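You operate a simulated robot arm through the tools that you are given. There is no shell and no other tool. Be economical: measure what you need, move in short steps, check, and stop when the job is done.

Carry out the task below with a simulated robot arm. There is one attempt and no reset: what you move stays moved.

## Task
Open the middle tool cabinet drawer, take the silver coil and put it in the inside of the middle tool cabinet drawer and shut the drawer again. Put the 150 head tube from the top of the grey tool cabinet on the shelf under the rack bench and the 130 head tube on the top of the rear-end stand. Pull the upper right drawer open. Do these in any order. Set down upright: head tube.

It is judged by the outcome, as a careful person would: the job done as asked, and still so three seconds after it is handed in. It fails if anything else is knocked over, pushed out of place, dropped, spilled or broken.

## Robot
A 6-joint arm with a two-finger parallel gripper on a trunk, on a base that drives. Base frame: it is fixed to the floor where the robot stands at the start and does not move with it; the origin is under the middle of the robot, x ahead of it, y to its left, z up. Readings come in mm, rad, newtons and seconds.
With the tool pointing down near the work surface it reaches from about 320 to 700 mm from the robot's upright axis, wherever it stands. Its first joint turns from -2.897 to 2.897 rad. Places, roughly: inside of the middle tool cabinet drawer [700, 100, 400]; middle tool cabinet drawer [600, 100, 500]; shelf under the rack bench [800, -3400, 200]; silver coil (4x4x2 cm) [800, -1200, 800]; top of the rear-end stand [-1100, -1200, 900]; upper right drawer [-5600, -5400, 800]. Payload 4.1 kg.
Tool frame: the origin (TCP) lies between the finger pads and is the grasp point; the fingertips stand 23 mm ahead of it; z points along the fingers, y is the line along which they close. Largest opening 94 mm; finger width 38, thickness 10; the body of the gripper, 54 by 96 mm, starts 39 mm behind the TCP.
Orientation is that of the tool frame in the base frame, as a unit quaternion [x, y, z, w]. With the fingers straight down and closing along the base's y, the tool's x points along the base's -x, its y along +y and its z along -z.

## Interface
- The arm moves only by the tool send_rows. Its argument "rows" is a list of rows, each a list of 7 numbers: the shift along the tool's x, y, z in mm, then the turn, a rotation vector about the tool's x, y, z in rad, then the closure in counts, from 0 (fully open) to 255 (shut). In form: [[dx, dy, dz, ax, ay, az, gripper], ...]. A call has 1 to 8 rows; each row is the pose to reach, as a shift and turn from the pose commanded when the call began, along the tool's axes at that moment. Rows are played at 5 a second. More than 50 mm and 0.15 rad between two rows, or a gripper value outside its range, and nothing of the call is played. Where a pose cannot be reached the arm comes as near as it can. A force on the tool above 40 N (or 10 N above the force at the start of the call, whichever is more), or a blocked arm, ends the call early, and 0.2 s more pass. The fingers move at their own pace (about 45 mm/s each) and stop on an object; they squeeze with about 41 N. The grip force told is the motor's: it shows also when the fingers shut on nothing. Time passes only in rows, and 0.2 s behind the last, so rows that repeat a pose let the fingers close. The reply holds the time, the measured pose of the TCP, the force on the tool along the base axes, the opening and the grip force, in the units named above and with some noise, with the torque about the TCP (base axes, N m) and any sound that the robot's microphone picked up, and new pictures: "pictures" is both (left out), scene, wrist or none.
- Cameras (640 x 400 px; columns grow to the right, rows downward): "scene" is now at [9, 150.7, 1493.8]; the picture's right is [-0.21, -0.98, 0.00], its down [-0.81, 0.18, -0.55] and it looks along [0.54, -0.12, -0.83] (base axes); focal length 260 px, centre (320, 200). "wrist" rides on the gripper at [86, 16, -75] in the tool frame; the picture's right is [-0.18, 0.98, 0.00], its down [-0.58, -0.11, -0.81] and it looks along [-0.79, -0.15, 0.59] (tool axes); focal length 243 px, centre (320, 200). There is no depth. A picture from a camera that has moved, and an enlarged one, comes with that camera's place and axes in the base frame and with its lens.
- move_column(by): slides the trunk up (or, below 0, down) by that many mm; the arm and the scene camera ride with it, the base frame stays. It gives what a move gives, with no picture.
- base_move(legs): drives the robot by 1 to 6 legs, each [ahead, turn to the left] in mm and rad, along the robot's own axes; the way and the turn of a leg run together, so that a leg with both is an arc; at most 1500 mm and 3.142 rad a leg. The arm and the cameras ride along, it lands a little off, and it stops where it bumps. It gives what a move gives, and a new picture of the scene camera.
- aim_head(pan, tilt): turns the head with the scene camera to pan (to the left, within 2.705 rad either way) and tilt (down, from -0.506 to 1.204), counted from straight ahead of the robot. It gives what a move gives, and a new picture of the scene camera.
- inspect(camera, box): a new picture of the part [left, top, right, bottom] of that camera's present view, enlarged. It takes no simulated time.
- close_job(): hands the job in; it is judged then, once.

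Work in short steps. Places have to be worked out from the pictures, the camera data and where the tool is seen: move nearer, look again, correct. Check each grasp and each placing, and mend what went wrong. You have 165 turns and 260 pictures in all, those below and enlarged ones among them. Open the gripper and draw the arm clear of the work before you hand the job in, unless the task says otherwise.

The tools are called after "Emit:" as a command line: name --pt "numbers of a row" for each row, then --argument value for the rest, lists and objects as JSON in quotes. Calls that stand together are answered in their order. send_rows: Moves the arm, as the interface text tells. Its arguments: {"type":"object","properties":{"rows":{"type":"array","items":{"type":"array","items":{"type":"number"}}},"pictures":{"type":"string","enum":["both","scene","wrist","none"]}},"required":["rows"]} The other tools are called the same way: move_column (by) slides the trunk up or down; base_move (legs) drives the base; aim_head (pan, tilt) turns the head that bears the scene camera; inspect (camera, box) takes an enlarged picture of a part of a camera's view; close_job () hands the job in.

At the start:

```text
time_s: 0.0
ee_pos: [390.7, 180.7, 1090.0]
tcp_rot: [0.001, 1.0, 0.0, 0.002]
contact_force: [0.5, 0.0, -0.1]
wrist_torque: [0.01, 0.02, 0.01]
gripper_width: 93.9
finger_force: 0.0
trunk travel left (down, up): [-475.0, 115.0]
robot x, y, heading: [-2.1, 0.4, 0.0]
head pan, tilt: [-0.213, 0.984]
```

scene: 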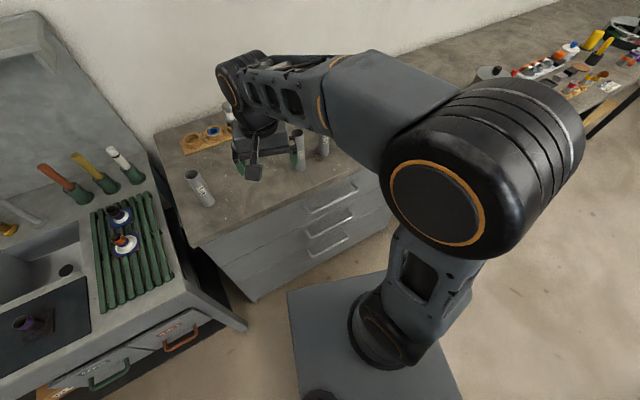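
wrist: 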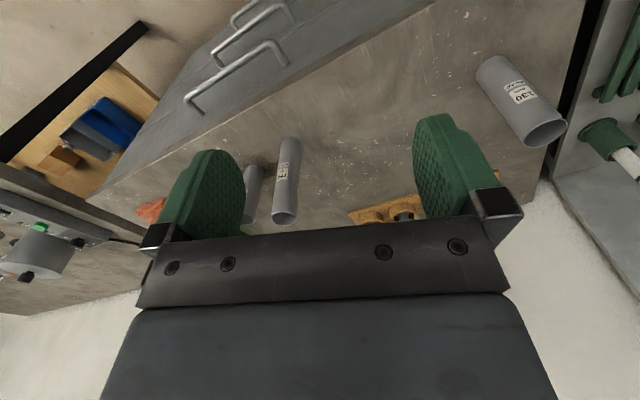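

The first pictures show the grey cabinet ahead with three drawers and several tubes on it. I'll enlarge these to read the labels.

Emit:
inspect --camera "wrist" --box '[200, 40, 580, 240]'

Emit:
inspect --camera "scene" --box '[150, 90, 400, 290]'

Emit:
aim_head --pan -1.0 --tilt 0.5

```text
1.68 times, centred on (390, 140) of wrist
camera zoom: at [303.3, 196.9, 1164.6], right [0.19, 0.98, 0.0], down [0.58, -0.11, 0.81], along [0.79, -0.15, -0.59], focal length 409 px, centre (202, 301)
```

zoom: 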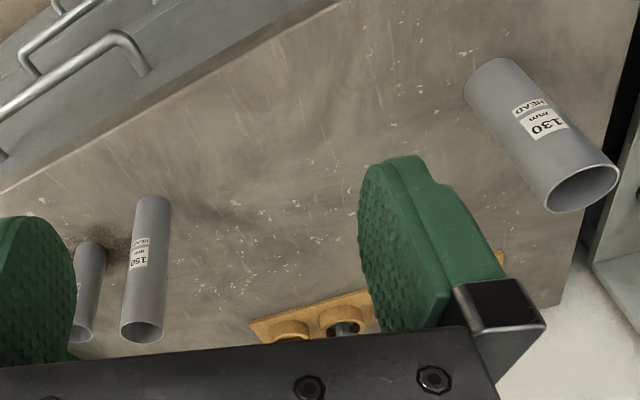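

```text
2.00 times, centred on (275, 190) of scene
camera zoom: at [9.0, 150.7, 1493.8], right [-0.21, -0.98, 0.0], down [-0.81, 0.18, -0.55], along [0.54, -0.12, -0.83], focal length 520 px, centre (410, 220)
```

zoom: 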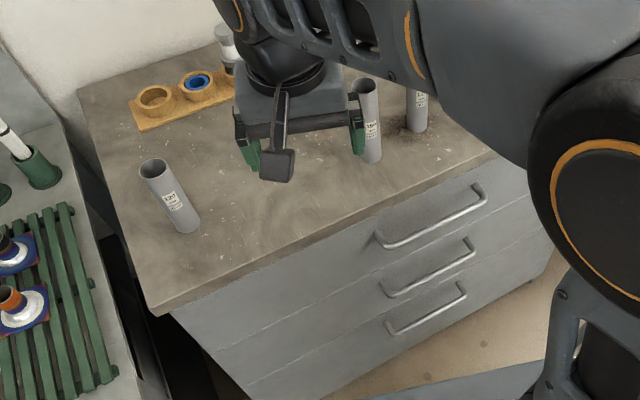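

```text
time_s: 1.1
ee_pos: [390.2, 180.7, 1089.0]
tcp_rot: [0.001, 1.0, 0.0, 0.001]
contact_force: [0.4, 0.3, 0.9]
wrist_torque: [0.0, -0.03, 0.0]
gripper_width: 94.0
finger_force: 0.0
trunk travel left (down, up): [-475.0, 115.0]
robot x, y, heading: [-1.3, 0.3, -0.001]
head pan, tilt: [-1.0, 0.499]
camera scene: at [-10.8, 89.1, 1533.8], right [-0.84, -0.54, 0.0], down [-0.26, 0.4, -0.88], along [0.47, -0.74, -0.48], focal length 260 px, centre (320, 200)
```

scene: 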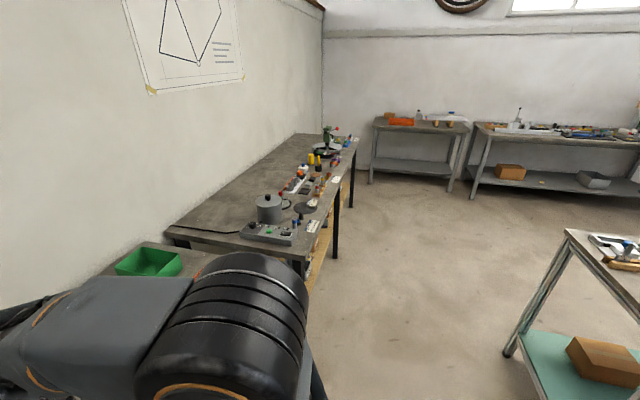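

The middle tube reads 150 and the left one 130; a third stands to the right. I'll look around further to map the room.

Emit:
aim_head --pan -1.9 --tilt 0.4

Emit:
aim_head --pan -2.7 --tilt 0.3

Emit:
aim_head --pan 2.2 --tilt 0.5

```text
time_s: 2.3
ee_pos: [390.2, 181.2, 1090.4]
tcp_rot: [0.0, 1.0, 0.0, 0.001]
contact_force: [0.8, 0.2, -0.7]
wrist_torque: [0.02, 0.01, -0.02]
gripper_width: 94.0
finger_force: 0.0
trunk travel left (down, up): [-475.0, 115.0]
robot x, y, heading: [-2.7, -0.5, 0.003]
head pan, tilt: [-1.901, 0.4]
camera scene: at [-90.0, 78.0, 1542.9], right [-0.95, 0.32, 0.0], down [0.13, 0.37, -0.92], along [-0.3, -0.87, -0.39], focal length 260 px, centre (320, 200)
```

scene: 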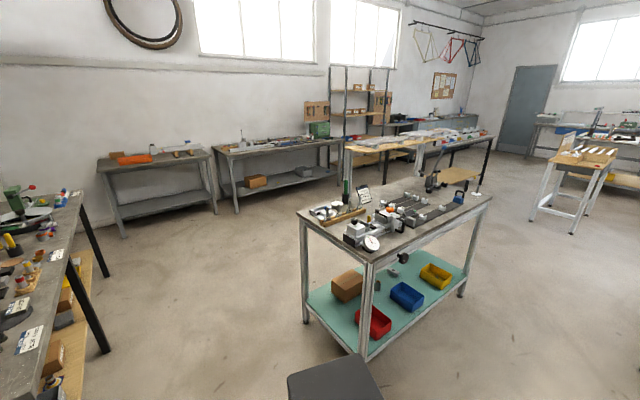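

```text
time_s: 3.5
ee_pos: [390.1, 180.8, 1091.0]
tcp_rot: [0.001, 1.0, 0.0, 0.001]
contact_force: [0.6, -0.6, 0.2]
wrist_torque: [-0.01, 0.0, -0.01]
gripper_width: 93.9
finger_force: 0.1
trunk travel left (down, up): [-475.0, 115.0]
robot x, y, heading: [0.7, -1.3, -0.002]
head pan, tilt: [-2.7, 0.3]
camera scene: at [-144.4, 125.7, 1552.2], right [-0.43, 0.9, 0.0], down [0.27, 0.13, -0.96], along [-0.86, -0.41, -0.3], focal length 260 px, centre (320, 200)
```

scene: 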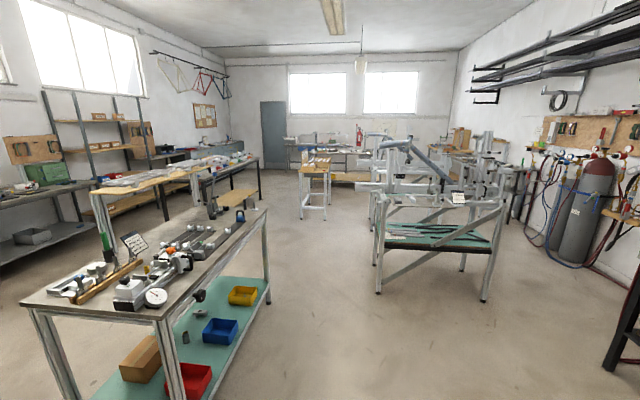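

```text
time_s: 7.3
ee_pos: [389.8, 181.1, 1091.0]
tcp_rot: [0.002, 1.0, 0.001, 0.002]
contact_force: [-0.2, 0.4, 0.4]
wrist_torque: [-0.02, 0.01, -0.02]
gripper_width: 94.0
finger_force: 0.1
trunk travel left (down, up): [-475.0, 115.0]
robot x, y, heading: [-3.3, 1.4, 0.002]
head pan, tilt: [2.201, 0.499]
camera scene: at [-113.6, 239.2, 1533.8], right [0.81, 0.59, 0.0], down [0.28, -0.39, -0.88], along [-0.52, 0.71, -0.48], focal length 260 px, centre (320, 200)
```

scene: 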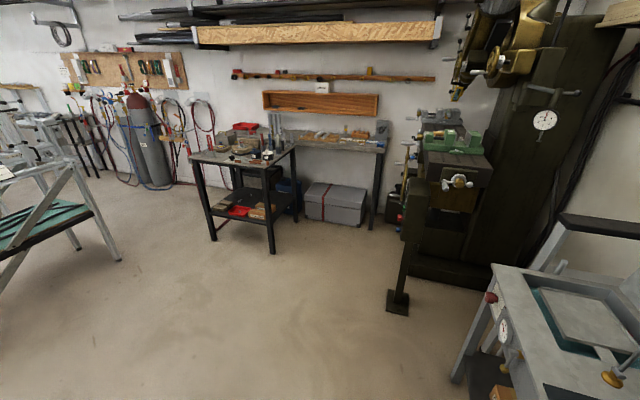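

Room axes appear rotated about +0.32 rad from the base frame: the cabinet face normal is about (-0.95,-0.31), and its top is at z≈805. I'll turn to face it squarely and back off a bit, then look at the handles.

Emit:
base_move --legs '[[0, 0.32], [-200, 0]]'

Emit:
aim_head --pan -0.1 --tilt 0.8

```text
time_s: 9.9
ee_pos: [125.6, 231.4, 1090.0]
tcp_rot: [-0.156, 0.988, 0.0, 0.001]
contact_force: [-0.4, 0.6, 0.4]
wrist_torque: [0.02, -0.05, 0.0]
gripper_width: 94.0
finger_force: 0.0
trunk travel left (down, up): [-475.0, 115.0]
robot x, y, heading: [-188.4, -62.3, 0.315]
head pan, tilt: [2.201, 0.499]
camera scene: at [-371.8, 130.0, 1533.8], right [0.59, 0.81, 0.0], down [0.39, -0.28, -0.88], along [-0.71, 0.51, -0.48], focal length 260 px, centre (320, 200)
```

scene: 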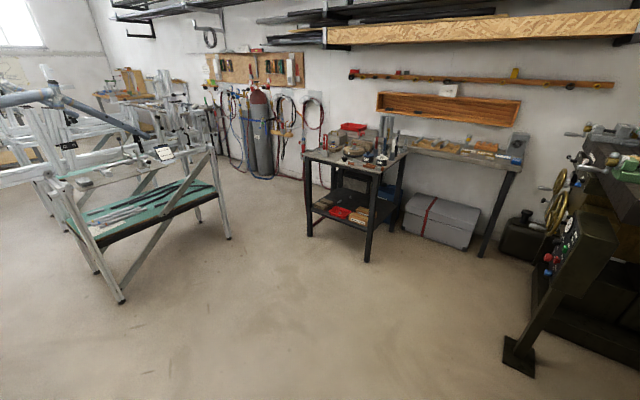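

```text
time_s: 12.1
ee_pos: [125.2, 232.3, 1091.3]
tcp_rot: [-0.157, 0.988, 0.001, 0.001]
contact_force: [0.3, -1.1, 0.6]
wrist_torque: [0.0, 0.0, 0.0]
gripper_width: 94.2
finger_force: 0.1
trunk travel left (down, up): [-475.0, 115.0]
robot x, y, heading: [-188.6, -59.0, 0.311]
head pan, tilt: [-0.099, 0.799]
camera scene: at [-218.9, 94.2, 1507.8], right [0.21, -0.98, 0.0], down [-0.7, -0.15, -0.7], along [0.68, 0.15, -0.72], focal length 260 px, centre (320, 200)
```

scene: 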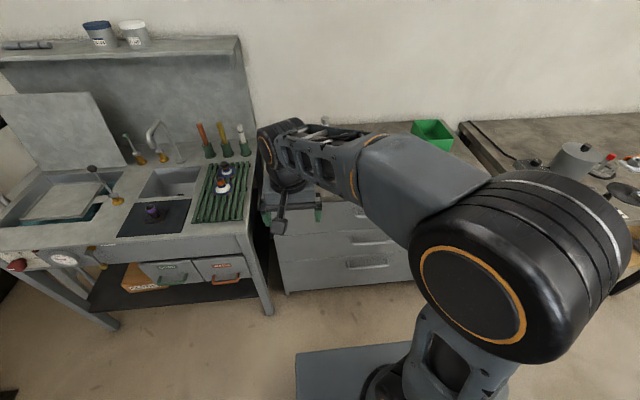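

The arm hides part of the handles; enlarge what is visible.

Emit:
inspect --camera "scene" --box '[260, 160, 460, 300]'

Emit:
inspect --camera "wrist" --box '[0, 0, 640, 250]'

```text
2.86 times, centred on (360, 230) of scene
camera zoom: at [-218.9, 94.2, 1507.8], right [0.21, -0.98, 0.0], down [-0.7, -0.15, -0.7], along [0.68, 0.15, -0.72], focal length 742 px, centre (206, 114)
```

zoom: 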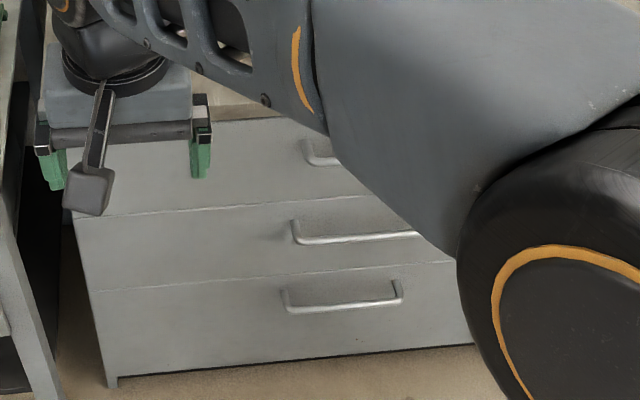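

```text
1.00 times, centred on (320, 125) of wrist (not enlarged: the box is as wide or as high as the picture)
camera zoom: at [38.2, 219.4, 1164.6], right [-0.13, 0.99, 0.0], down [0.59, 0.08, 0.81], along [0.8, 0.1, -0.59], focal length 243 px, centre (320, 275)
```

zoom: 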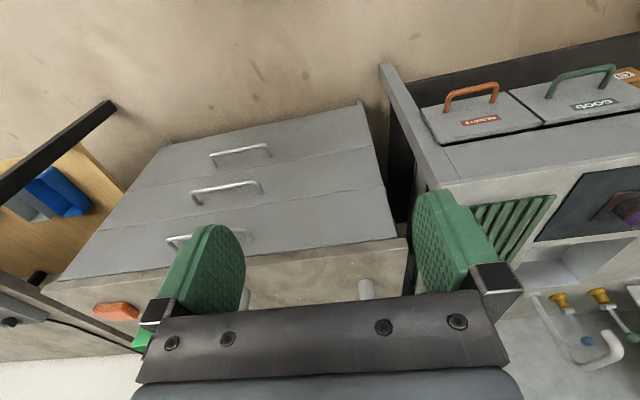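

The middle handle seems to be near (515, 5, 515). I lower the trunk so the arm works at the drawer's height (TCP still clear in front of the cabinet), then pitch the tool level.

Emit:
move_column --by -440

Emit:
send_rows --pt "0 0 0 0 -0.15 0 0" --pt "0 0 0 0 -0.3 0 0" --pt "0 0 0 0 -0.45 0 0" --pt "0 0 0 0 -0.6 0 0" --pt "0 0 0 0 -0.75 0 0" --pt "0 0 0 0 -0.9 0 0" --pt "0 0 0 0 -1.05 0 0" --pt "0 0 0 0 -1.2 0 0" --pictures "both"

```text
refused: -440 is not a number from -400 to 400
```

```text
time_s: 13.9
ee_pos: [126.9, 229.4, 1090.3]
tcp_rot: [-0.129, 0.814, 0.088, 0.559]
contact_force: [0.5, 0.0, -0.1]
wrist_torque: [0.01, -0.01, 0.0]
gripper_width: 94.0
finger_force: 0.0
trunk travel left (down, up): [-475.0, 115.0]
robot x, y, heading: [-187.8, -62.9, 0.315]
head pan, tilt: [-0.099, 0.799]
camera scene: at [-218.9, 94.3, 1507.8], right [0.21, -0.98, 0.0], down [-0.7, -0.15, -0.7], along [0.68, 0.15, -0.72], focal length 260 px, centre (320, 200)
camera wrist: at [25.1, 215.0, 1035.9], right [-0.24, 0.96, 0.17], down [-0.48, -0.27, 0.83], along [0.84, 0.12, 0.53], focal length 243 px, centre (320, 200)
```

scene: 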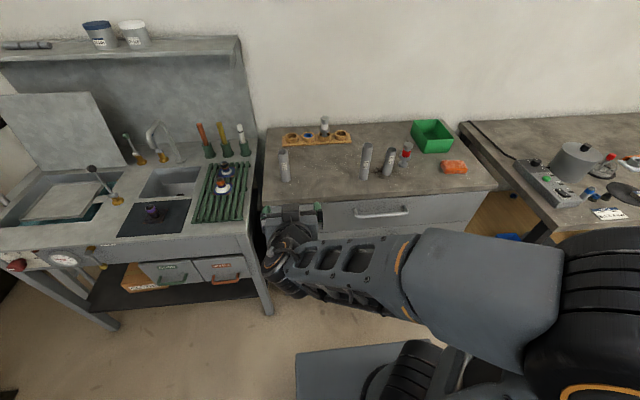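
wrist: 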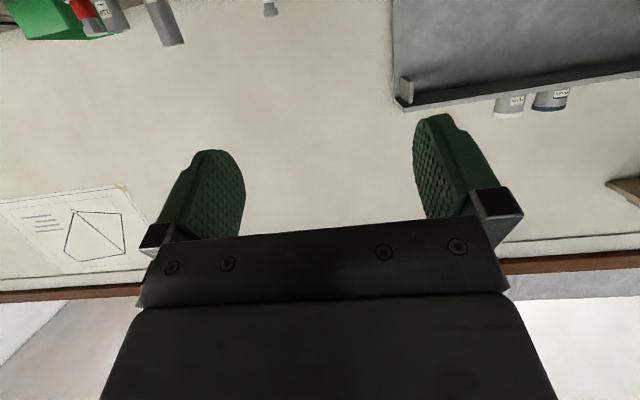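

The tool pitched fine. I'll look at the cabinet and bench tops while they're visible, then finish the pitch and lower the trunk.

Emit:
inspect --camera "scene" --box '[260, 100, 460, 225]'

Emit:
inspect --camera "scene" --box '[460, 110, 640, 230]'

Emit:
send_rows --pt "0 0 0 0 -0.15 0 0" --pt "0 0 0 0 -0.3 0 0" --pt "0 0 0 0 -0.371 0 0" --pictures "none"

Emit:
send_rows --pt "0 0 0 0 0 0.15 0" --pt "0 0 0 0 0 0.3 0" --pt "0 0 0 0 0 0.45 0" --pt "0 0 0 0 0 0.6 0" --pt "0 0 0 0 0 0.75 0" --pt "0 0 0 0 0 0.9 0" --pt "0 0 0 0 0 1.05 0" --pt "0 0 0 0 0 1.2 0" --pictures "none"

Emit:
send_rows --pt "0 0 0 0 0 0.15 0" --pt "0 0 0 0 0 0.3 0" --pt "0 0 0 0 0 0.371 0" --pictures "none"

Emit:
move_column --by -400

Emit:
aim_head --pan -0.1 --tilt 0.6

```text
3.20 times, centred on (360, 162) of scene
camera zoom: at [-218.9, 94.3, 1507.8], right [0.21, -0.98, 0.0], down [-0.7, -0.15, -0.7], along [0.68, 0.15, -0.72], focal length 831 px, centre (192, 320)
```

zoom: 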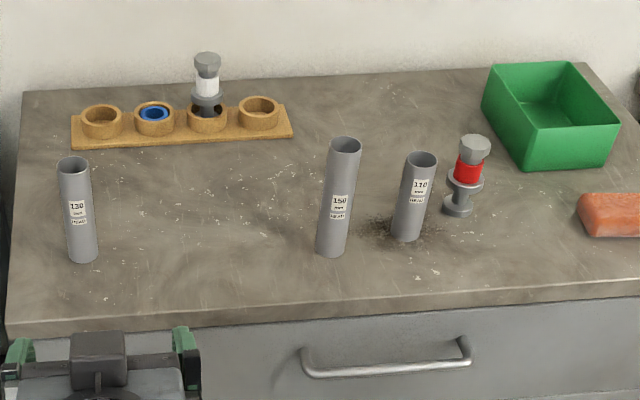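

```text
3.33 times, centred on (550, 170) of scene
camera zoom: at [-218.9, 94.3, 1507.8], right [0.21, -0.98, 0.0], down [-0.7, -0.15, -0.7], along [0.68, 0.15, -0.72], focal length 866 px, centre (-447, 300)
```

zoom: 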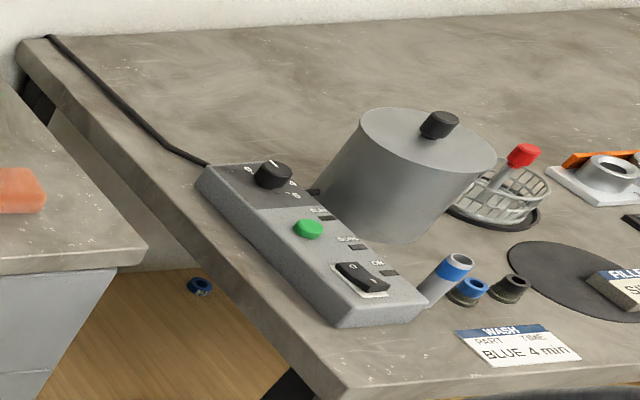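

```text
time_s: 14.7
ee_pos: [131.9, 245.2, 1092.9]
tcp_rot: [-0.112, 0.697, 0.112, 0.7]
contact_force: [0.6, -0.5, 0.6]
wrist_torque: [0.02, -0.04, -0.03]
gripper_width: 94.0
finger_force: 0.2
out of reach, approached as far as the arm can: row 2, 3
trunk travel left (down, up): [-475.0, 115.0]
robot x, y, heading: [-189.5, -58.4, 0.319]
head pan, tilt: [-0.099, 0.799]
```

```text
time_s: 16.5
ee_pos: [75.0, 153.2, 1250.6]
tcp_rot: [0.3, 0.65, 0.475, 0.512]
contact_force: [0.0, 0.5, -0.4]
wrist_torque: [-0.02, 0.01, 0.0]
gripper_width: 93.9
finger_force: 0.0
out of reach, approached as far as the arm can: row 3, 4, 5, 6, 7, 8
trunk travel left (down, up): [-475.0, 115.0]
robot x, y, heading: [-187.6, -56.8, 0.322]
head pan, tilt: [-0.099, 0.799]
```

```text
time_s: 17.3
ee_pos: [65.6, 81.0, 1288.5]
tcp_rot: [0.413, 0.577, 0.57, 0.413]
contact_force: [-0.1, 0.3, -0.3]
wrist_torque: [-0.01, -0.01, -0.01]
gripper_width: 93.9
finger_force: 0.1
out of reach, approached as far as the arm can: row 1, 2, 3
trunk travel left (down, up): [-475.0, 115.0]
robot x, y, heading: [-189.4, -60.7, 0.319]
head pan, tilt: [-0.099, 0.799]
```

```text
time_s: 21.1
ee_pos: [70.8, 79.7, 886.8]
tcp_rot: [0.415, 0.579, 0.569, 0.41]
contact_force: [0.6, -0.4, 0.0]
wrist_torque: [-0.01, 0.01, 0.0]
gripper_width: 94.2
finger_force: 0.2
trunk travel left (down, up): [-75.0, 515.0]
robot x, y, heading: [-188.2, -62.2, 0.315]
head pan, tilt: [-0.099, 0.799]
```

```text
time_s: 21.8
ee_pos: [72.0, 80.1, 887.5]
tcp_rot: [0.414, 0.579, 0.569, 0.411]
contact_force: [-0.1, -0.8, -0.2]
wrist_torque: [0.01, -0.03, -0.03]
gripper_width: 94.1
finger_force: 0.1
trunk travel left (down, up): [-75.0, 515.0]
robot x, y, heading: [-190.4, -62.2, 0.319]
head pan, tilt: [-0.099, 0.6]
camera scene: at [-205.4, 94.3, 1124.7], right [0.21, -0.98, 0.0], down [-0.56, -0.12, -0.82], along [0.8, 0.18, -0.57], focal length 260 px, centre (320, 200)
```

scene: 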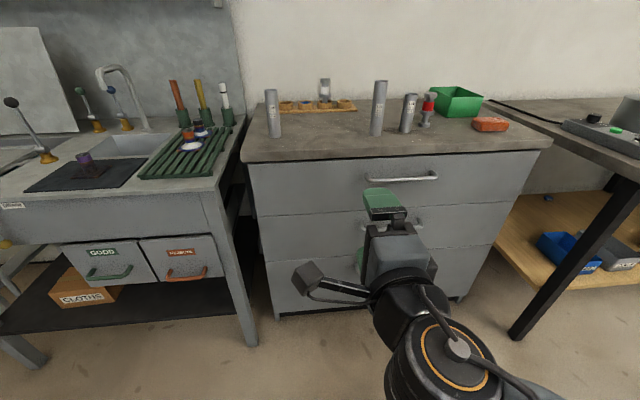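

Orientation is right (z along the face normal, y up). Now move the TCP downward and forward, toward the middle handle height, checking how the commanded pose tracks.

Emit:
send_rows --pt "0 -40 25 0 0 0 0" --pt "0 -80 50 0 0 0 0" --pt "0 -120 75 0 0 0 0" --pt "0 -160 100 0 0 0 0" --pictures "both"

```text
time_s: 22.3
ee_pos: [59.8, 117.7, 886.6]
tcp_rot: [0.34, 0.62, 0.626, 0.329]
contact_force: [0.0, 0.5, 0.2]
wrist_torque: [-0.03, -0.01, 0.02]
gripper_width: 94.0
finger_force: 0.1
out of reach, approached as far as the arm can: row 1, 2
trunk travel left (down, up): [-75.0, 515.0]
robot x, y, heading: [-193.4, -61.6, 0.313]
head pan, tilt: [-0.099, 0.6]
stopped in row 2: the arm was blocked; the commanded pose is now the measured one
camera scene: at [-199.1, 86.5, 1124.4], right [0.21, -0.98, -0.01], down [-0.56, -0.11, -0.82], along [0.8, 0.18, -0.57], focal length 260 px, centre (320, 200)
camera wrist: at [-50.9, 148.0, 904.7], right [0.11, -0.17, 0.98], down [-0.35, -0.93, -0.12], along [0.93, -0.33, -0.16], focal length 243 px, centre (320, 200)
```

scene: 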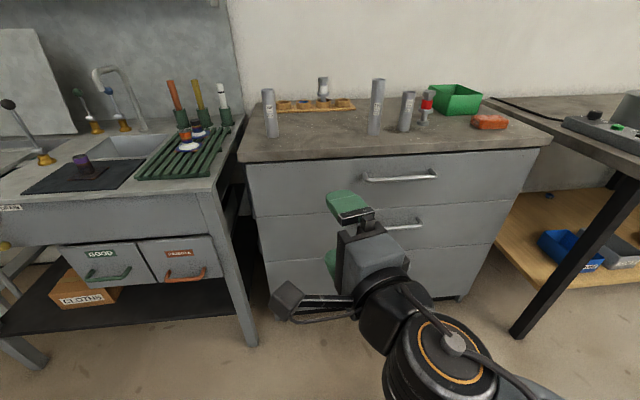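
wrist: 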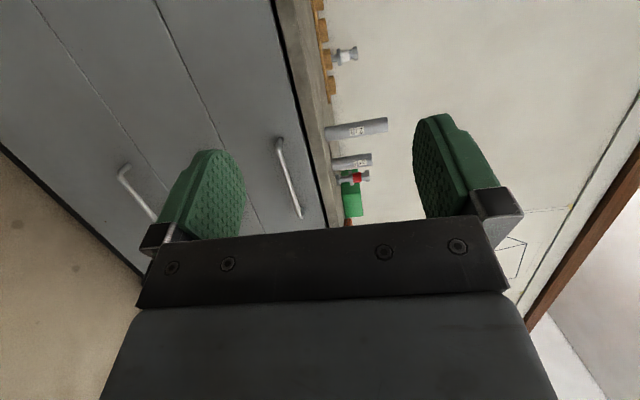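

The arm got blocked in the folded pose; I'll extend it straight forward (with the yaw corrected) before going down.

Emit:
send_rows --pt "-11 0 38 0 -0.07 0 0" --pt "-21 0 77 0 -0.14 0 0" --pt "-32 0 116 0 -0.2 0 0" --pt "-43 0 154 0 -0.26 0 0" --pt "-53 0 193 0 -0.26 0 0" --pictures "none"

```text
time_s: 22.8
ee_pos: [48.9, 156.4, 910.6]
tcp_rot: [0.287, 0.641, 0.656, 0.278]
contact_force: [-0.3, 0.3, 0.2]
wrist_torque: [-0.04, 0.0, 0.01]
gripper_width: 94.1
finger_force: 0.2
out of reach, approached as far as the arm can: row 1, 2
trunk travel left (down, up): [-75.0, 515.0]
robot x, y, heading: [-189.6, -60.1, 0.312]
head pan, tilt: [-0.099, 0.6]
stopped in row 2: the arm was blocked; the commanded pose is now the measured one
```

The motion drifted further left, so this wrist roll is bad. I undo the roll, moving slightly up and forward, and then try the other roll.

Emit:
send_rows --pt "0 20 0 0 0 -0.15 0" --pt "0 40 0 0 0 -0.3 0" --pt "0 60 0 0 0 -0.45 0" --pt "0 80 0 0 0 -0.6 0" --pt "0 80 0 0 0 -0.75 0" --pt "0 80 0 0 0 -0.9 0" --pt "0 80 0 0 0 -1.05 0" --pt "0 80 0 0 0 -1.2 0" --pictures "scene"

```text
time_s: 24.6
ee_pos: [47.3, 151.9, 993.8]
tcp_rot: [-0.126, 0.689, 0.386, 0.6]
contact_force: [0.1, 0.0, 0.1]
wrist_torque: [0.03, -0.03, 0.03]
gripper_width: 94.1
finger_force: 0.0
trunk travel left (down, up): [-75.0, 515.0]
robot x, y, heading: [-186.5, -62.7, 0.317]
head pan, tilt: [-0.099, 0.6]
camera scene: at [-201.3, 81.6, 1127.1], right [0.21, -0.98, -0.02], down [-0.56, -0.11, -0.82], along [0.8, 0.18, -0.57], focal length 260 px, centre (320, 200)
```

scene: 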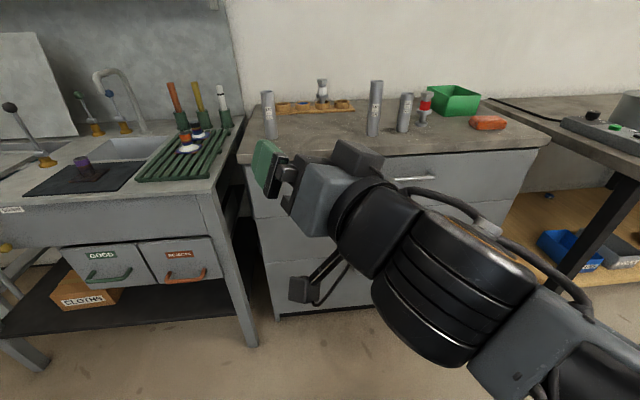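

I extend the arm forward and to the right while squaring the tool up (camera below, fingers level).

Emit:
send_rows --pt "-13 -33 16 0.06 -0.025 -0.055 0" --pt "-27 -67 32 0.12 -0.05 -0.11 0" --pt "-40 -100 48 0.18 -0.075 -0.17 0" --pt "-54 -133 64 0.24 -0.1 -0.225 0" --pt "-67 -167 80 0.3 -0.12 -0.28 0" --pt "-80 -200 97 0.35 -0.15 -0.33 0" --pt "-94 -234 113 0.4 -0.17 -0.38 0" --pictures "scene"

```text
time_s: 25.1
ee_pos: [20.6, 183.0, 997.5]
tcp_rot: [-0.218, 0.658, 0.439, 0.572]
contact_force: [0.2, 0.0, -0.2]
wrist_torque: [-0.02, -0.01, 0.01]
gripper_width: 93.8
finger_force: 0.1
trunk travel left (down, up): [-75.0, 515.0]
robot x, y, heading: [-186.7, -56.8, 0.319]
head pan, tilt: [-0.099, 0.6]
stopped in row 2: the arm was blocked; the commanded pose is now the measured one
camera scene: at [-201.1, 83.8, 1126.7], right [0.21, -0.98, -0.01], down [-0.56, -0.11, -0.82], along [0.8, 0.18, -0.57], focal length 260 px, centre (320, 200)
```

scene: 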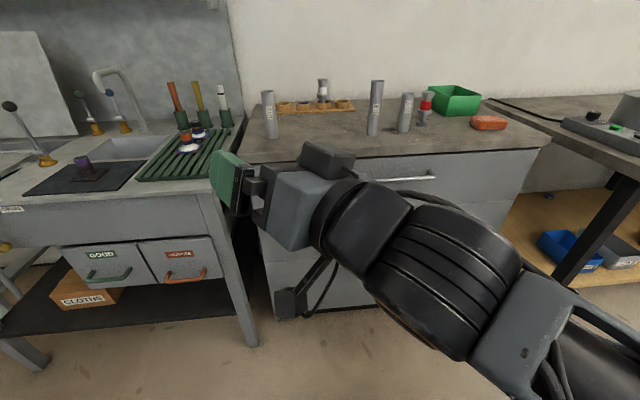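

The scene camera shifted slightly, so the arm is pressing on the robot itself. I'll return to the tool-down pose, which worked well, and re-approach from there.

Emit:
send_rows --pt "0 0 0 0.049 0.14 0 0" --pt "0 0 0 0.098 0.28 0 0" --pt "0 0 0 0.147 0.42 0 0" --pt "0 0 0 0.196 0.56 0 0" --pt "0 0 0 0.245 0.7 0 0" --pt "0 0 0 0.294 0.84 0 0" --pt "0 0 0 0.343 0.98 0 0" --pt "0 0 0 0.392 1.12 0 0" --pictures "scene"

```text
time_s: 26.9
ee_pos: [15.6, 194.3, 997.4]
tcp_rot: [-0.302, 0.931, 0.117, 0.168]
contact_force: [0.4, -0.3, 1.1]
wrist_torque: [0.0, -0.01, 0.03]
gripper_width: 93.9
finger_force: 0.1
trunk travel left (down, up): [-75.0, 515.0]
robot x, y, heading: [-187.5, -63.3, 0.318]
head pan, tilt: [-0.099, 0.6]
camera scene: at [-211.5, 95.6, 1124.8], right [0.21, -0.98, 0.0], down [-0.55, -0.12, -0.83], along [0.81, 0.18, -0.56], focal length 260 px, centre (320, 200)
```

scene: 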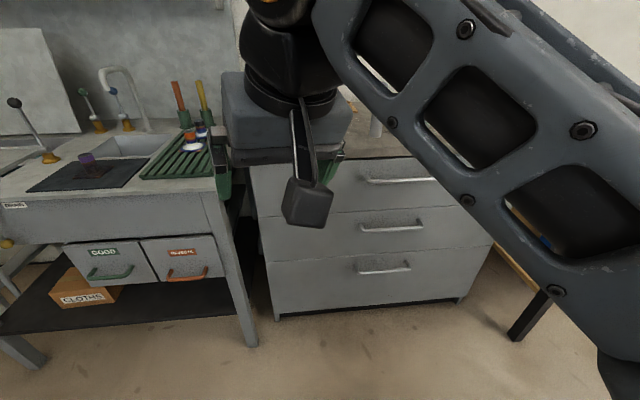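

Clear again, with all handles visible; enlarge to measure.

Emit:
inspect --camera "scene" --box '[300, 150, 500, 290]'

```text
2.86 times, centred on (400, 220) of scene
camera zoom: at [-211.5, 95.6, 1124.8], right [0.21, -0.98, 0.0], down [-0.55, -0.12, -0.83], along [0.81, 0.18, -0.56], focal length 742 px, centre (91, 143)
```

zoom: 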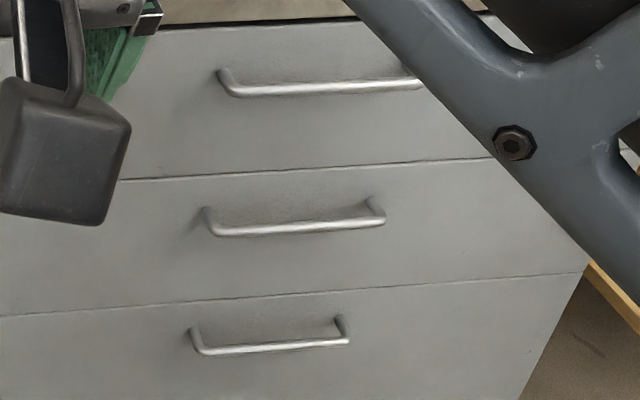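

I first go to a comfortable extended tool-down pose ahead of the robot (about 450 mm ahead, z≈750), then pitch level from there.

Emit:
send_rows --pt "-2 -32 31 0.022 0.046 0.038 0" --pt "-4 -64 62 0.045 0.093 0.076 0" --pt "-6 -95 93 0.067 0.14 0.114 0" --pt "-8 -127 124 0.09 0.186 0.152 0" --pt "-10 -159 154 0.112 0.232 0.19 0" --pt "-12 -191 185 0.135 0.279 0.229 0" --pt "-14 -223 216 0.157 0.325 0.267 0" --pt "-16 -254 247 0.18 0.372 0.305 0" --pictures "scene"

```text
time_s: 28.7
ee_pos: [243.1, 79.7, 748.3]
tcp_rot: [-0.158, 0.987, 0.0, 0.0]
contact_force: [-0.3, 0.2, 0.5]
wrist_torque: [0.0, -0.04, -0.04]
gripper_width: 94.2
finger_force: 0.1
trunk travel left (down, up): [-75.0, 515.0]
robot x, y, heading: [-191.6, -63.2, 0.319]
head pan, tilt: [-0.099, 0.6]
camera scene: at [-211.7, 95.7, 1124.7], right [0.21, -0.98, 0.0], down [-0.55, -0.12, -0.83], along [0.81, 0.18, -0.56], focal length 260 px, centre (320, 200)
```

scene: 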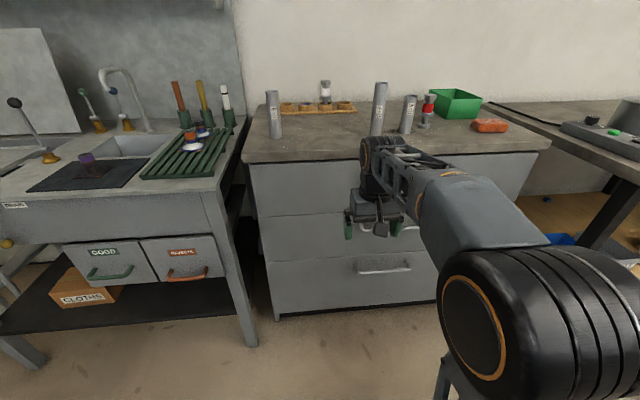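

Good posture. Now pitch the tool up to level while moving 80 mm forward.

Emit:
send_rows --pt "-10 0 0 0 -0.15 0 0" --pt "-20 0 0 0 -0.3 0 0" --pt "-30 0 0 0 -0.45 0 0" --pt "-40 0 0 0 -0.6 0 0" --pt "-50 0 0 0 -0.75 0 0" --pt "-60 0 0 0 -0.9 0 0" --pt "-70 0 0 0 -1.05 0 0" --pt "-80 0 0 0 -1.2 0 0" --pictures "none"

Emit:
send_rows --pt "0 0 0 0 -0.15 0 0" --pt "0 0 0 0 -0.3 0 0" --pt "0 0 0 0 -0.371 0 0" --pictures "scene"

```text
time_s: 30.5
ee_pos: [316.5, 105.8, 747.5]
tcp_rot: [-0.131, 0.813, 0.09, 0.56]
contact_force: [-0.5, 0.7, 0.5]
wrist_torque: [-0.02, 0.0, -0.02]
gripper_width: 94.0
finger_force: 0.1
trunk travel left (down, up): [-75.0, 515.0]
robot x, y, heading: [-187.7, -61.3, 0.312]
head pan, tilt: [-0.099, 0.6]
```

```text
time_s: 31.3
ee_pos: [317.1, 105.4, 746.7]
tcp_rot: [-0.111, 0.697, 0.111, 0.7]
contact_force: [-0.7, 0.4, 0.4]
wrist_torque: [0.06, -0.03, 0.0]
gripper_width: 93.9
finger_force: 0.1
trunk travel left (down, up): [-75.0, 515.0]
robot x, y, heading: [-188.3, -60.2, 0.316]
head pan, tilt: [-0.099, 0.6]
camera scene: at [-211.4, 95.7, 1124.7], right [0.21, -0.98, 0.0], down [-0.55, -0.12, -0.83], along [0.81, 0.18, -0.56], focal length 260 px, centre (320, 200)
```

scene: 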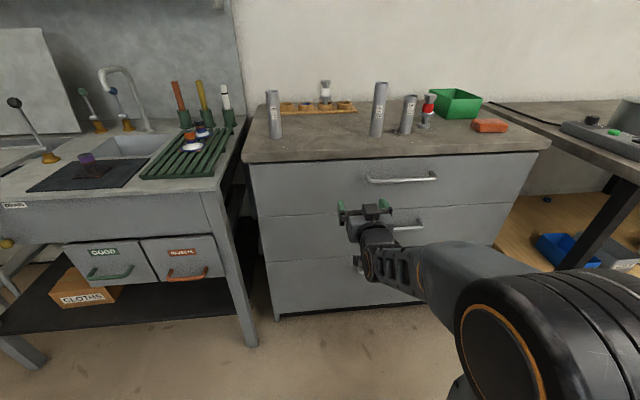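

Now roll 90° so the fingers close vertically (camera to the left).

Emit:
send_rows --pt "0 0 0 0 0 0.15 0" --pt "0 0 0 0 0 0.3 0" --pt "0 0 0 0 0 0.45 0" --pt "0 0 0 0 0 0.6 0" --pt "0 0 0 0 0 0.75 0" --pt "0 0 0 0 0 0.9 0" --pt "0 0 0 0 0 1.05 0" --pt "0 0 0 0 0 1.2 0" --pictures "none"

Emit:
send_rows --pt "0 0 0 0 0 0.15 0" --pt "0 0 0 0 0 0.3 0" --pt "0 0 0 0 0 0.371 0" --pictures "both"

```text
time_s: 33.1
ee_pos: [317.0, 105.2, 746.7]
tcp_rot: [0.302, 0.638, 0.488, 0.513]
contact_force: [0.5, -0.3, -0.4]
wrist_torque: [-0.01, 0.02, 0.02]
gripper_width: 94.1
finger_force: 0.1
trunk travel left (down, up): [-75.0, 515.0]
robot x, y, heading: [-190.7, -61.4, 0.314]
head pan, tilt: [-0.099, 0.6]
```

```text
time_s: 33.9
ee_pos: [318.3, 106.0, 746.3]
tcp_rot: [0.416, 0.571, 0.573, 0.415]
contact_force: [0.5, -1.0, 0.6]
wrist_torque: [0.03, 0.03, 0.02]
gripper_width: 93.9
finger_force: 0.0
trunk travel left (down, up): [-75.0, 515.0]
robot x, y, heading: [-190.6, -60.8, 0.321]
head pan, tilt: [-0.099, 0.6]
camera scene: at [-211.3, 95.8, 1124.7], right [0.21, -0.98, 0.0], down [-0.55, -0.12, -0.83], along [0.81, 0.18, -0.56], focal length 260 px, centre (320, 200)
camera wrist: at [218.9, 164.7, 763.2], right [0.06, -0.18, 0.98], down [-0.58, -0.8, -0.11], along [0.81, -0.57, -0.15], focal length 243 px, centre (320, 200)
```

scene: 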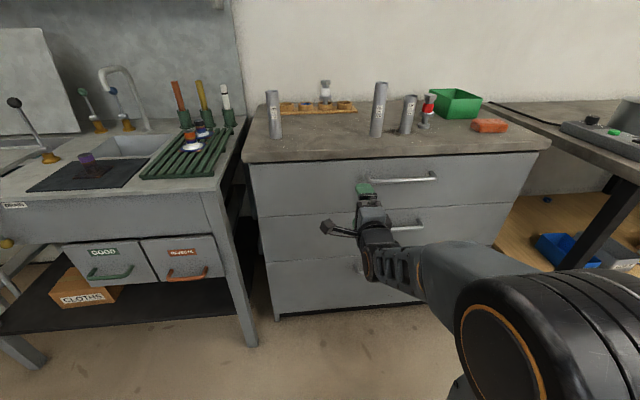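
wrist: 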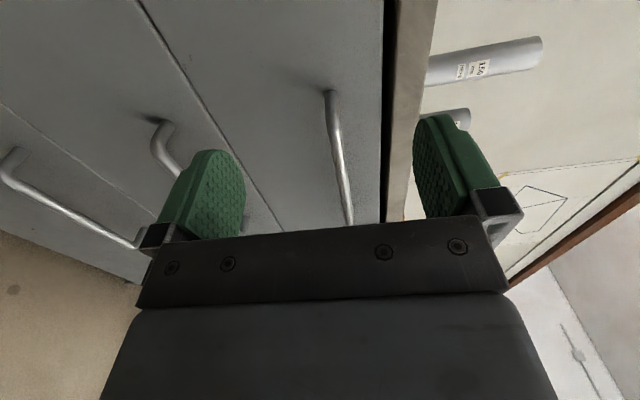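

The readings agree now: the middle handle runs from about (457,98) to (521,-96) at z≈553. I'll move down and right to be in front of its centre, standing off.

Emit:
send_rows --pt "-25 -32 5 0 0 0 0" --pt "-51 -64 10 0 0 0 0" --pt "-77 -97 15 0 0 0 0" --pt "-103 -129 20 0 0 0 0" --pt "-128 -161 25 0 0 0 0" --pt "-154 -193 30 0 0 0 0" --pictures "both"

```text
time_s: 35.3
ee_pos: [394.0, -33.5, 555.4]
tcp_rot: [0.414, 0.572, 0.574, 0.415]
contact_force: [-0.2, 0.5, 0.1]
wrist_torque: [-0.03, -0.02, 0.01]
gripper_width: 93.8
finger_force: 0.0
trunk travel left (down, up): [-75.0, 515.0]
robot x, y, heading: [-183.8, -59.8, 0.317]
head pan, tilt: [-0.099, 0.6]
camera scene: at [-211.6, 95.9, 1124.7], right [0.21, -0.98, 0.0], down [-0.55, -0.12, -0.83], along [0.81, 0.18, -0.56], focal length 260 px, centre (320, 200)
camera wrist: at [295.5, 25.8, 570.8], right [0.05, -0.18, 0.98], down [-0.58, -0.8, -0.11], along [0.81, -0.57, -0.15], focal length 243 px, centre (320, 200)
```

scene: 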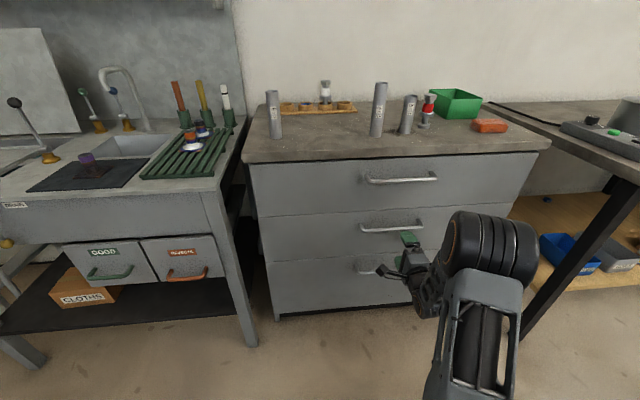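
wrist: 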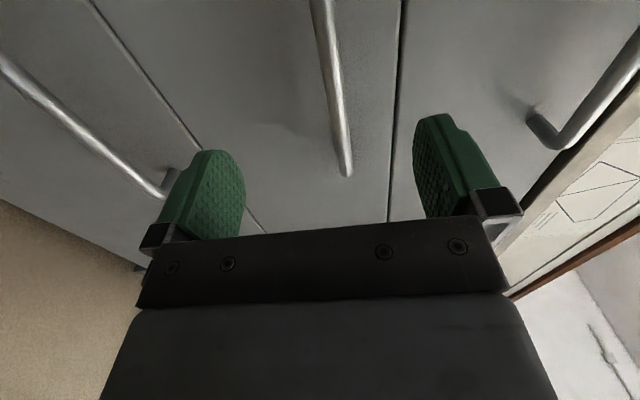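

The handle's right end works out to z≈561, and the TCP is aligned across it. I go 80 mm forward and 4 up, then look again.

Emit:
send_rows --pt "0 2 30 0 0 0 0" --pt "0 4 60 0 0 0 0" --pt "0 4 80 0 0 0 0" --pictures "both"

Emit:
inspect --camera "scene" --box '[340, 190, 480, 290]'

```text
time_s: 36.1
ee_pos: [470.2, -6.6, 558.4]
tcp_rot: [0.414, 0.572, 0.573, 0.415]
contact_force: [-0.7, -0.1, 1.0]
wrist_torque: [0.03, 0.03, 0.02]
gripper_width: 93.9
finger_force: 0.0
trunk travel left (down, up): [-75.0, 515.0]
robot x, y, heading: [-189.2, -62.2, 0.316]
head pan, tilt: [-0.099, 0.6]
camera scene: at [-211.3, 95.7, 1124.7], right [0.21, -0.98, 0.0], down [-0.55, -0.12, -0.83], along [0.81, 0.18, -0.56], focal length 260 px, centre (320, 200)
camera wrist: at [371.9, 52.1, 574.4], right [0.06, -0.17, 0.98], down [-0.58, -0.8, -0.11], along [0.81, -0.57, -0.15], focal length 243 px, centre (320, 200)
```

scene: 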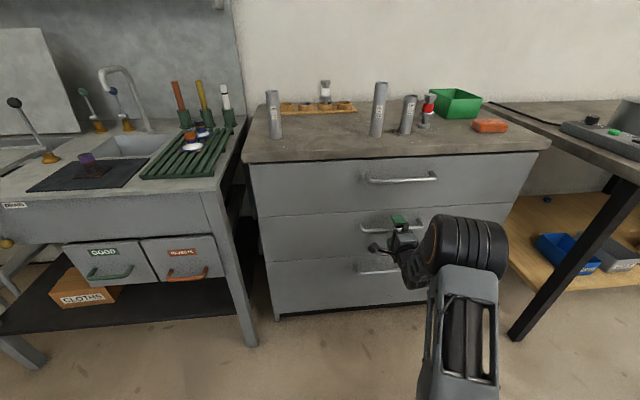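
wrist: 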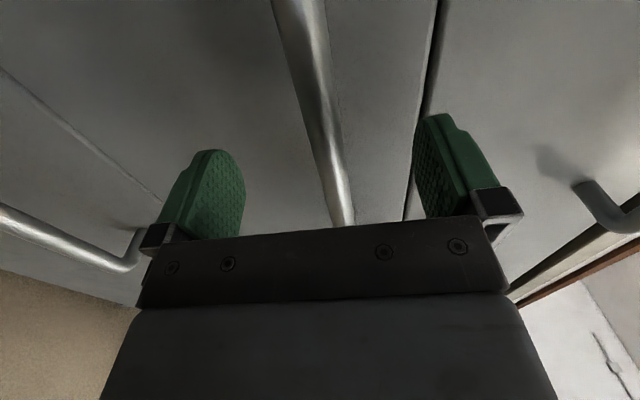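

```text
4.00 times, centred on (410, 240) of scene
camera zoom: at [-211.3, 95.7, 1124.7], right [0.21, -0.98, 0.0], down [-0.55, -0.12, -0.83], along [0.81, 0.18, -0.56], focal length 1039 px, centre (-40, 40)
```

zoom: 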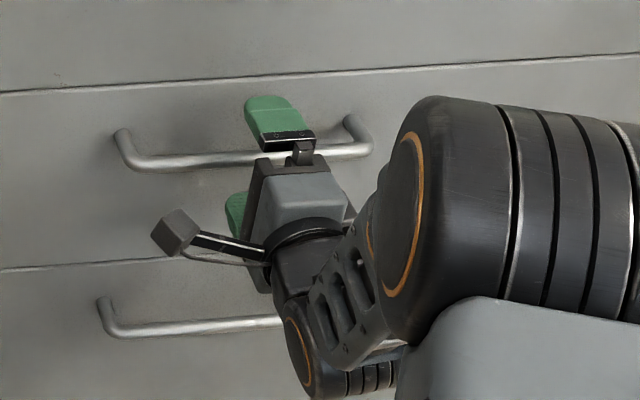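

The bar lies between the fingers. I go 15 mm further in, 4 mm up, and close.

Emit:
send_rows --pt "0 4 15 0 0 0 0" --pt "0 4 15 0 0 0 120" --pt "0 4 15 0 0 0 255" --pt "0 4 15 0 0 0 255" --pt "0 4 15 0 0 0 255" --pt "0 4 15 0 0 0 255" --pt "0 4 15 0 0 0 255" --pictures "wrist"

```text
time_s: 37.7
ee_pos: [483.4, -2.4, 564.2]
tcp_rot: [0.412, 0.57, 0.575, 0.417]
contact_force: [0.5, -0.1, 14.7]
wrist_torque: [0.36, 0.22, 0.24]
gripper_width: 13.5
finger_force: 44.9
trunk travel left (down, up): [-75.0, 515.0]
robot x, y, heading: [-187.3, -64.1, 0.316]
head pan, tilt: [-0.099, 0.6]
camera wrist: at [386.0, 57.1, 580.4], right [0.05, -0.18, 0.98], down [-0.58, -0.8, -0.11], along [0.81, -0.57, -0.14], focal length 243 px, centre (320, 200)
```

wrist: 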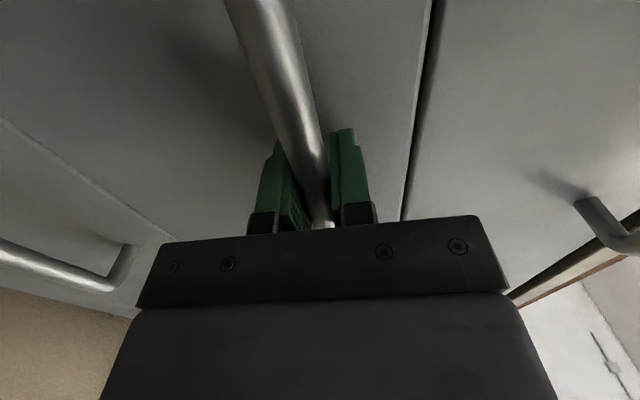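

The bar is gripped (13.5 mm). I drive straight back to pull the drawer.

Emit:
base_move --legs '[[-270, 0]]'

```text
time_s: 39.6
ee_pos: [222.7, -88.6, 564.9]
tcp_rot: [0.413, 0.571, 0.574, 0.417]
contact_force: [-0.4, -0.3, 26.1]
wrist_torque: [0.3, 0.38, 0.47]
gripper_width: 13.7
finger_force: 44.9
trunk travel left (down, up): [-75.0, 515.0]
robot x, y, heading: [-449.8, -144.8, 0.313]
head pan, tilt: [-0.099, 0.6]
camera scene: at [-473.8, 10.6, 1124.8], right [0.21, -0.98, 0.0], down [-0.55, -0.12, -0.83], along [0.81, 0.18, -0.56], focal length 260 px, centre (320, 200)
```

scene: 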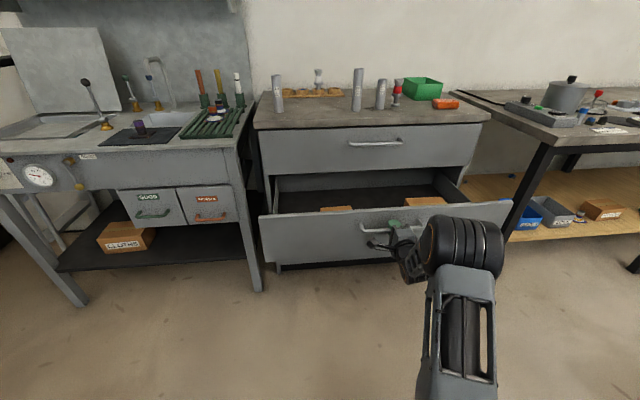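

The drawer is open about 275 mm. Release and retreat straight back.

Emit:
send_rows --pt "0 0 0 0 0 0 0" --pt "0 0 0 0 0 0 0" --pt "0 0 0 0 0 0 0" --pt "0 0 0 0 0 0 0" --pt "0 0 0 0 0 0 0" --pt "0 0 -30 0 0 0 0" --pt "0 0 -60 0 0 0 0" --pt "0 0 -90 0 0 0 0" --pictures "none"

Emit:
inspect --camera "scene" --box '[240, 150, 520, 300]'

```text
time_s: 41.4
ee_pos: [138.9, -114.5, 562.8]
tcp_rot: [0.413, 0.572, 0.574, 0.416]
contact_force: [0.3, -0.2, -0.3]
wrist_torque: [0.0, 0.0, -0.02]
gripper_width: 93.9
finger_force: 0.0
trunk travel left (down, up): [-75.0, 515.0]
robot x, y, heading: [-449.9, -147.5, 0.313]
head pan, tilt: [-0.099, 0.6]
```

```text
2.29 times, centred on (380, 225) of scene
camera zoom: at [-471.7, 10.9, 1124.7], right [0.21, -0.98, 0.0], down [-0.55, -0.12, -0.82], along [0.81, 0.18, -0.57], focal length 594 px, centre (183, 143)
```

zoom: 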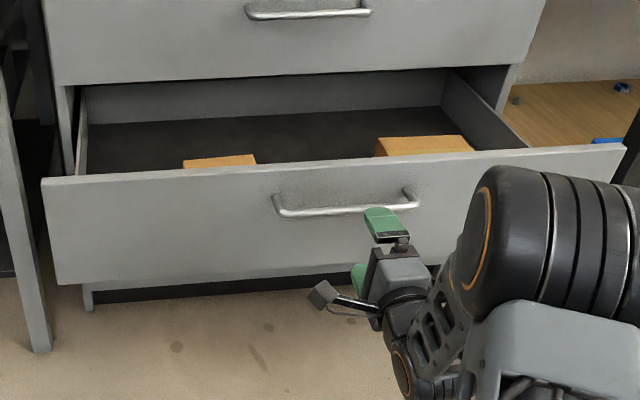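

The drawer holds two small boxes and has free space. Now raise the trunk and return to the tool-down pose for travel.

Emit:
move_column --by 400

Emit:
send_rows --pt "0 0 0 0 0 -0.15 0" --pt "0 0 0 0 0 -0.3 0" --pt "0 0 0 0 0 -0.45 0" --pt "0 0 0 0 0 -0.6 0" --pt "0 0 0 0 0 -0.75 0" --pt "0 0 0 0 0 -0.9 0" --pt "0 0 0 0 0 -1.05 0" --pt "0 0 0 0 0 -1.2 0" --pictures "none"

Emit:
send_rows --pt "0 0 0 0 0 -0.15 0" --pt "0 0 0 0 0 -0.3 0" --pt "0 0 0 0 0 -0.371 0" --pictures "none"

Emit:
send_rows --pt "0 10 -15 0 0.15 0 0" --pt "0 20 -30 0 0.3 0 0" --pt "0 40 -45 0 0.45 0 0" --pt "0 60 -60 0 0.6 0 0" --pt "0 80 -75 0 0.75 0 0" --pt "0 100 -90 0 0.9 0 0" --pt "0 120 -105 0 1.05 0 0" --pt "0 140 -120 0 1.2 0 0" --pictures "none"

Emit:
send_rows --pt "0 0 0 0 0.15 0 0" --pt "0 0 0 0 0.3 0 0" --pt "0 0 0 0 0.371 0 0" --pictures "wrist"

Emit:
aim_head --pan -0.9 --tilt 0.6

```text
time_s: 45.2
ee_pos: [138.2, -115.1, 962.9]
tcp_rot: [0.413, 0.572, 0.574, 0.416]
contact_force: [-0.5, -0.3, 0.0]
wrist_torque: [0.0, 0.0, 0.0]
gripper_width: 94.1
finger_force: 0.0
trunk travel left (down, up): [-475.0, 115.0]
robot x, y, heading: [-452.7, -146.9, 0.313]
head pan, tilt: [-0.099, 0.6]
```

```text
time_s: 47.0
ee_pos: [139.0, -115.6, 963.2]
tcp_rot: [0.016, 0.705, 0.238, 0.668]
contact_force: [0.6, 0.2, -0.3]
wrist_torque: [-0.03, -0.01, -0.02]
gripper_width: 94.0
finger_force: 0.0
trunk travel left (down, up): [-475.0, 115.0]
robot x, y, heading: [-451.7, -146.4, 0.31]
head pan, tilt: [-0.099, 0.6]
```

```text
time_s: 47.8
ee_pos: [139.1, -115.6, 963.5]
tcp_rot: [-0.112, 0.696, 0.11, 0.7]
contact_force: [-0.9, -0.6, 1.5]
wrist_torque: [-0.02, -0.01, 0.0]
gripper_width: 94.0
finger_force: 0.1
trunk travel left (down, up): [-475.0, 115.0]
robot x, y, heading: [-449.9, -144.7, 0.314]
head pan, tilt: [-0.099, 0.6]
```

```text
time_s: 49.6
ee_pos: [-23.3, 7.0, 941.6]
tcp_rot: [-0.143, 0.962, 0.08, 0.218]
contact_force: [0.4, -1.2, -1.0]
wrist_torque: [0.01, -0.01, 0.04]
gripper_width: 94.2
finger_force: 0.1
out of reach, approached as far as the arm can: row 7, 8
trunk travel left (down, up): [-475.0, 115.0]
robot x, y, heading: [-450.0, -148.4, 0.312]
head pan, tilt: [-0.099, 0.6]
```

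```text
time_s: 50.4
ee_pos: [-30.3, -7.9, 922.4]
tcp_rot: [-0.16, 0.982, 0.078, 0.068]
contact_force: [-0.1, -0.1, 0.2]
wrist_torque: [-0.03, -0.03, 0.0]
gripper_width: 94.2
finger_force: 0.0
out of reach, approached as far as the arm can: row 1, 2, 3
trunk travel left (down, up): [-475.0, 115.0]
robot x, y, heading: [-449.4, -147.2, 0.311]
head pan, tilt: [-0.099, 0.6]
camera wrist: at [-123.9, -33.0, 983.9], right [-0.15, 0.98, 0.16], down [0.49, -0.07, 0.87], along [0.86, 0.2, -0.47], focal length 243 px, centre (320, 200)
```

wrist: 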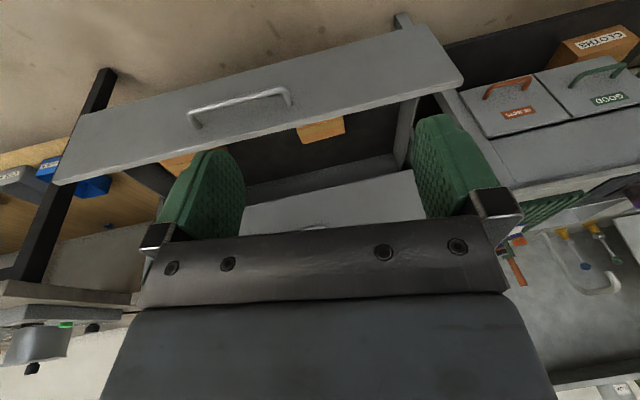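

```text
time_s: 51.6
ee_pos: [-27.9, -8.5, 922.0]
tcp_rot: [-0.159, 0.982, 0.078, 0.07]
contact_force: [-0.8, 0.1, 0.9]
wrist_torque: [-0.01, -0.01, -0.02]
gripper_width: 93.8
finger_force: 0.0
trunk travel left (down, up): [-475.0, 115.0]
robot x, y, heading: [-452.5, -146.2, 0.309]
head pan, tilt: [-0.901, 0.6]
camera scene: at [-484.6, -56.8, 1524.7], right [-0.55, -0.83, 0.0], down [-0.47, 0.31, -0.83], along [0.69, -0.46, -0.56], focal length 260 px, centre (320, 200)
```

scene: 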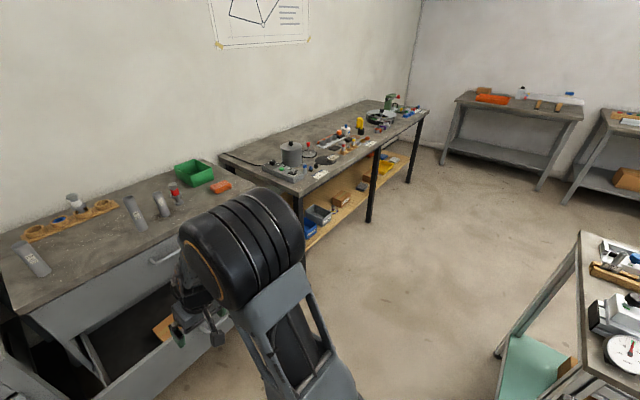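

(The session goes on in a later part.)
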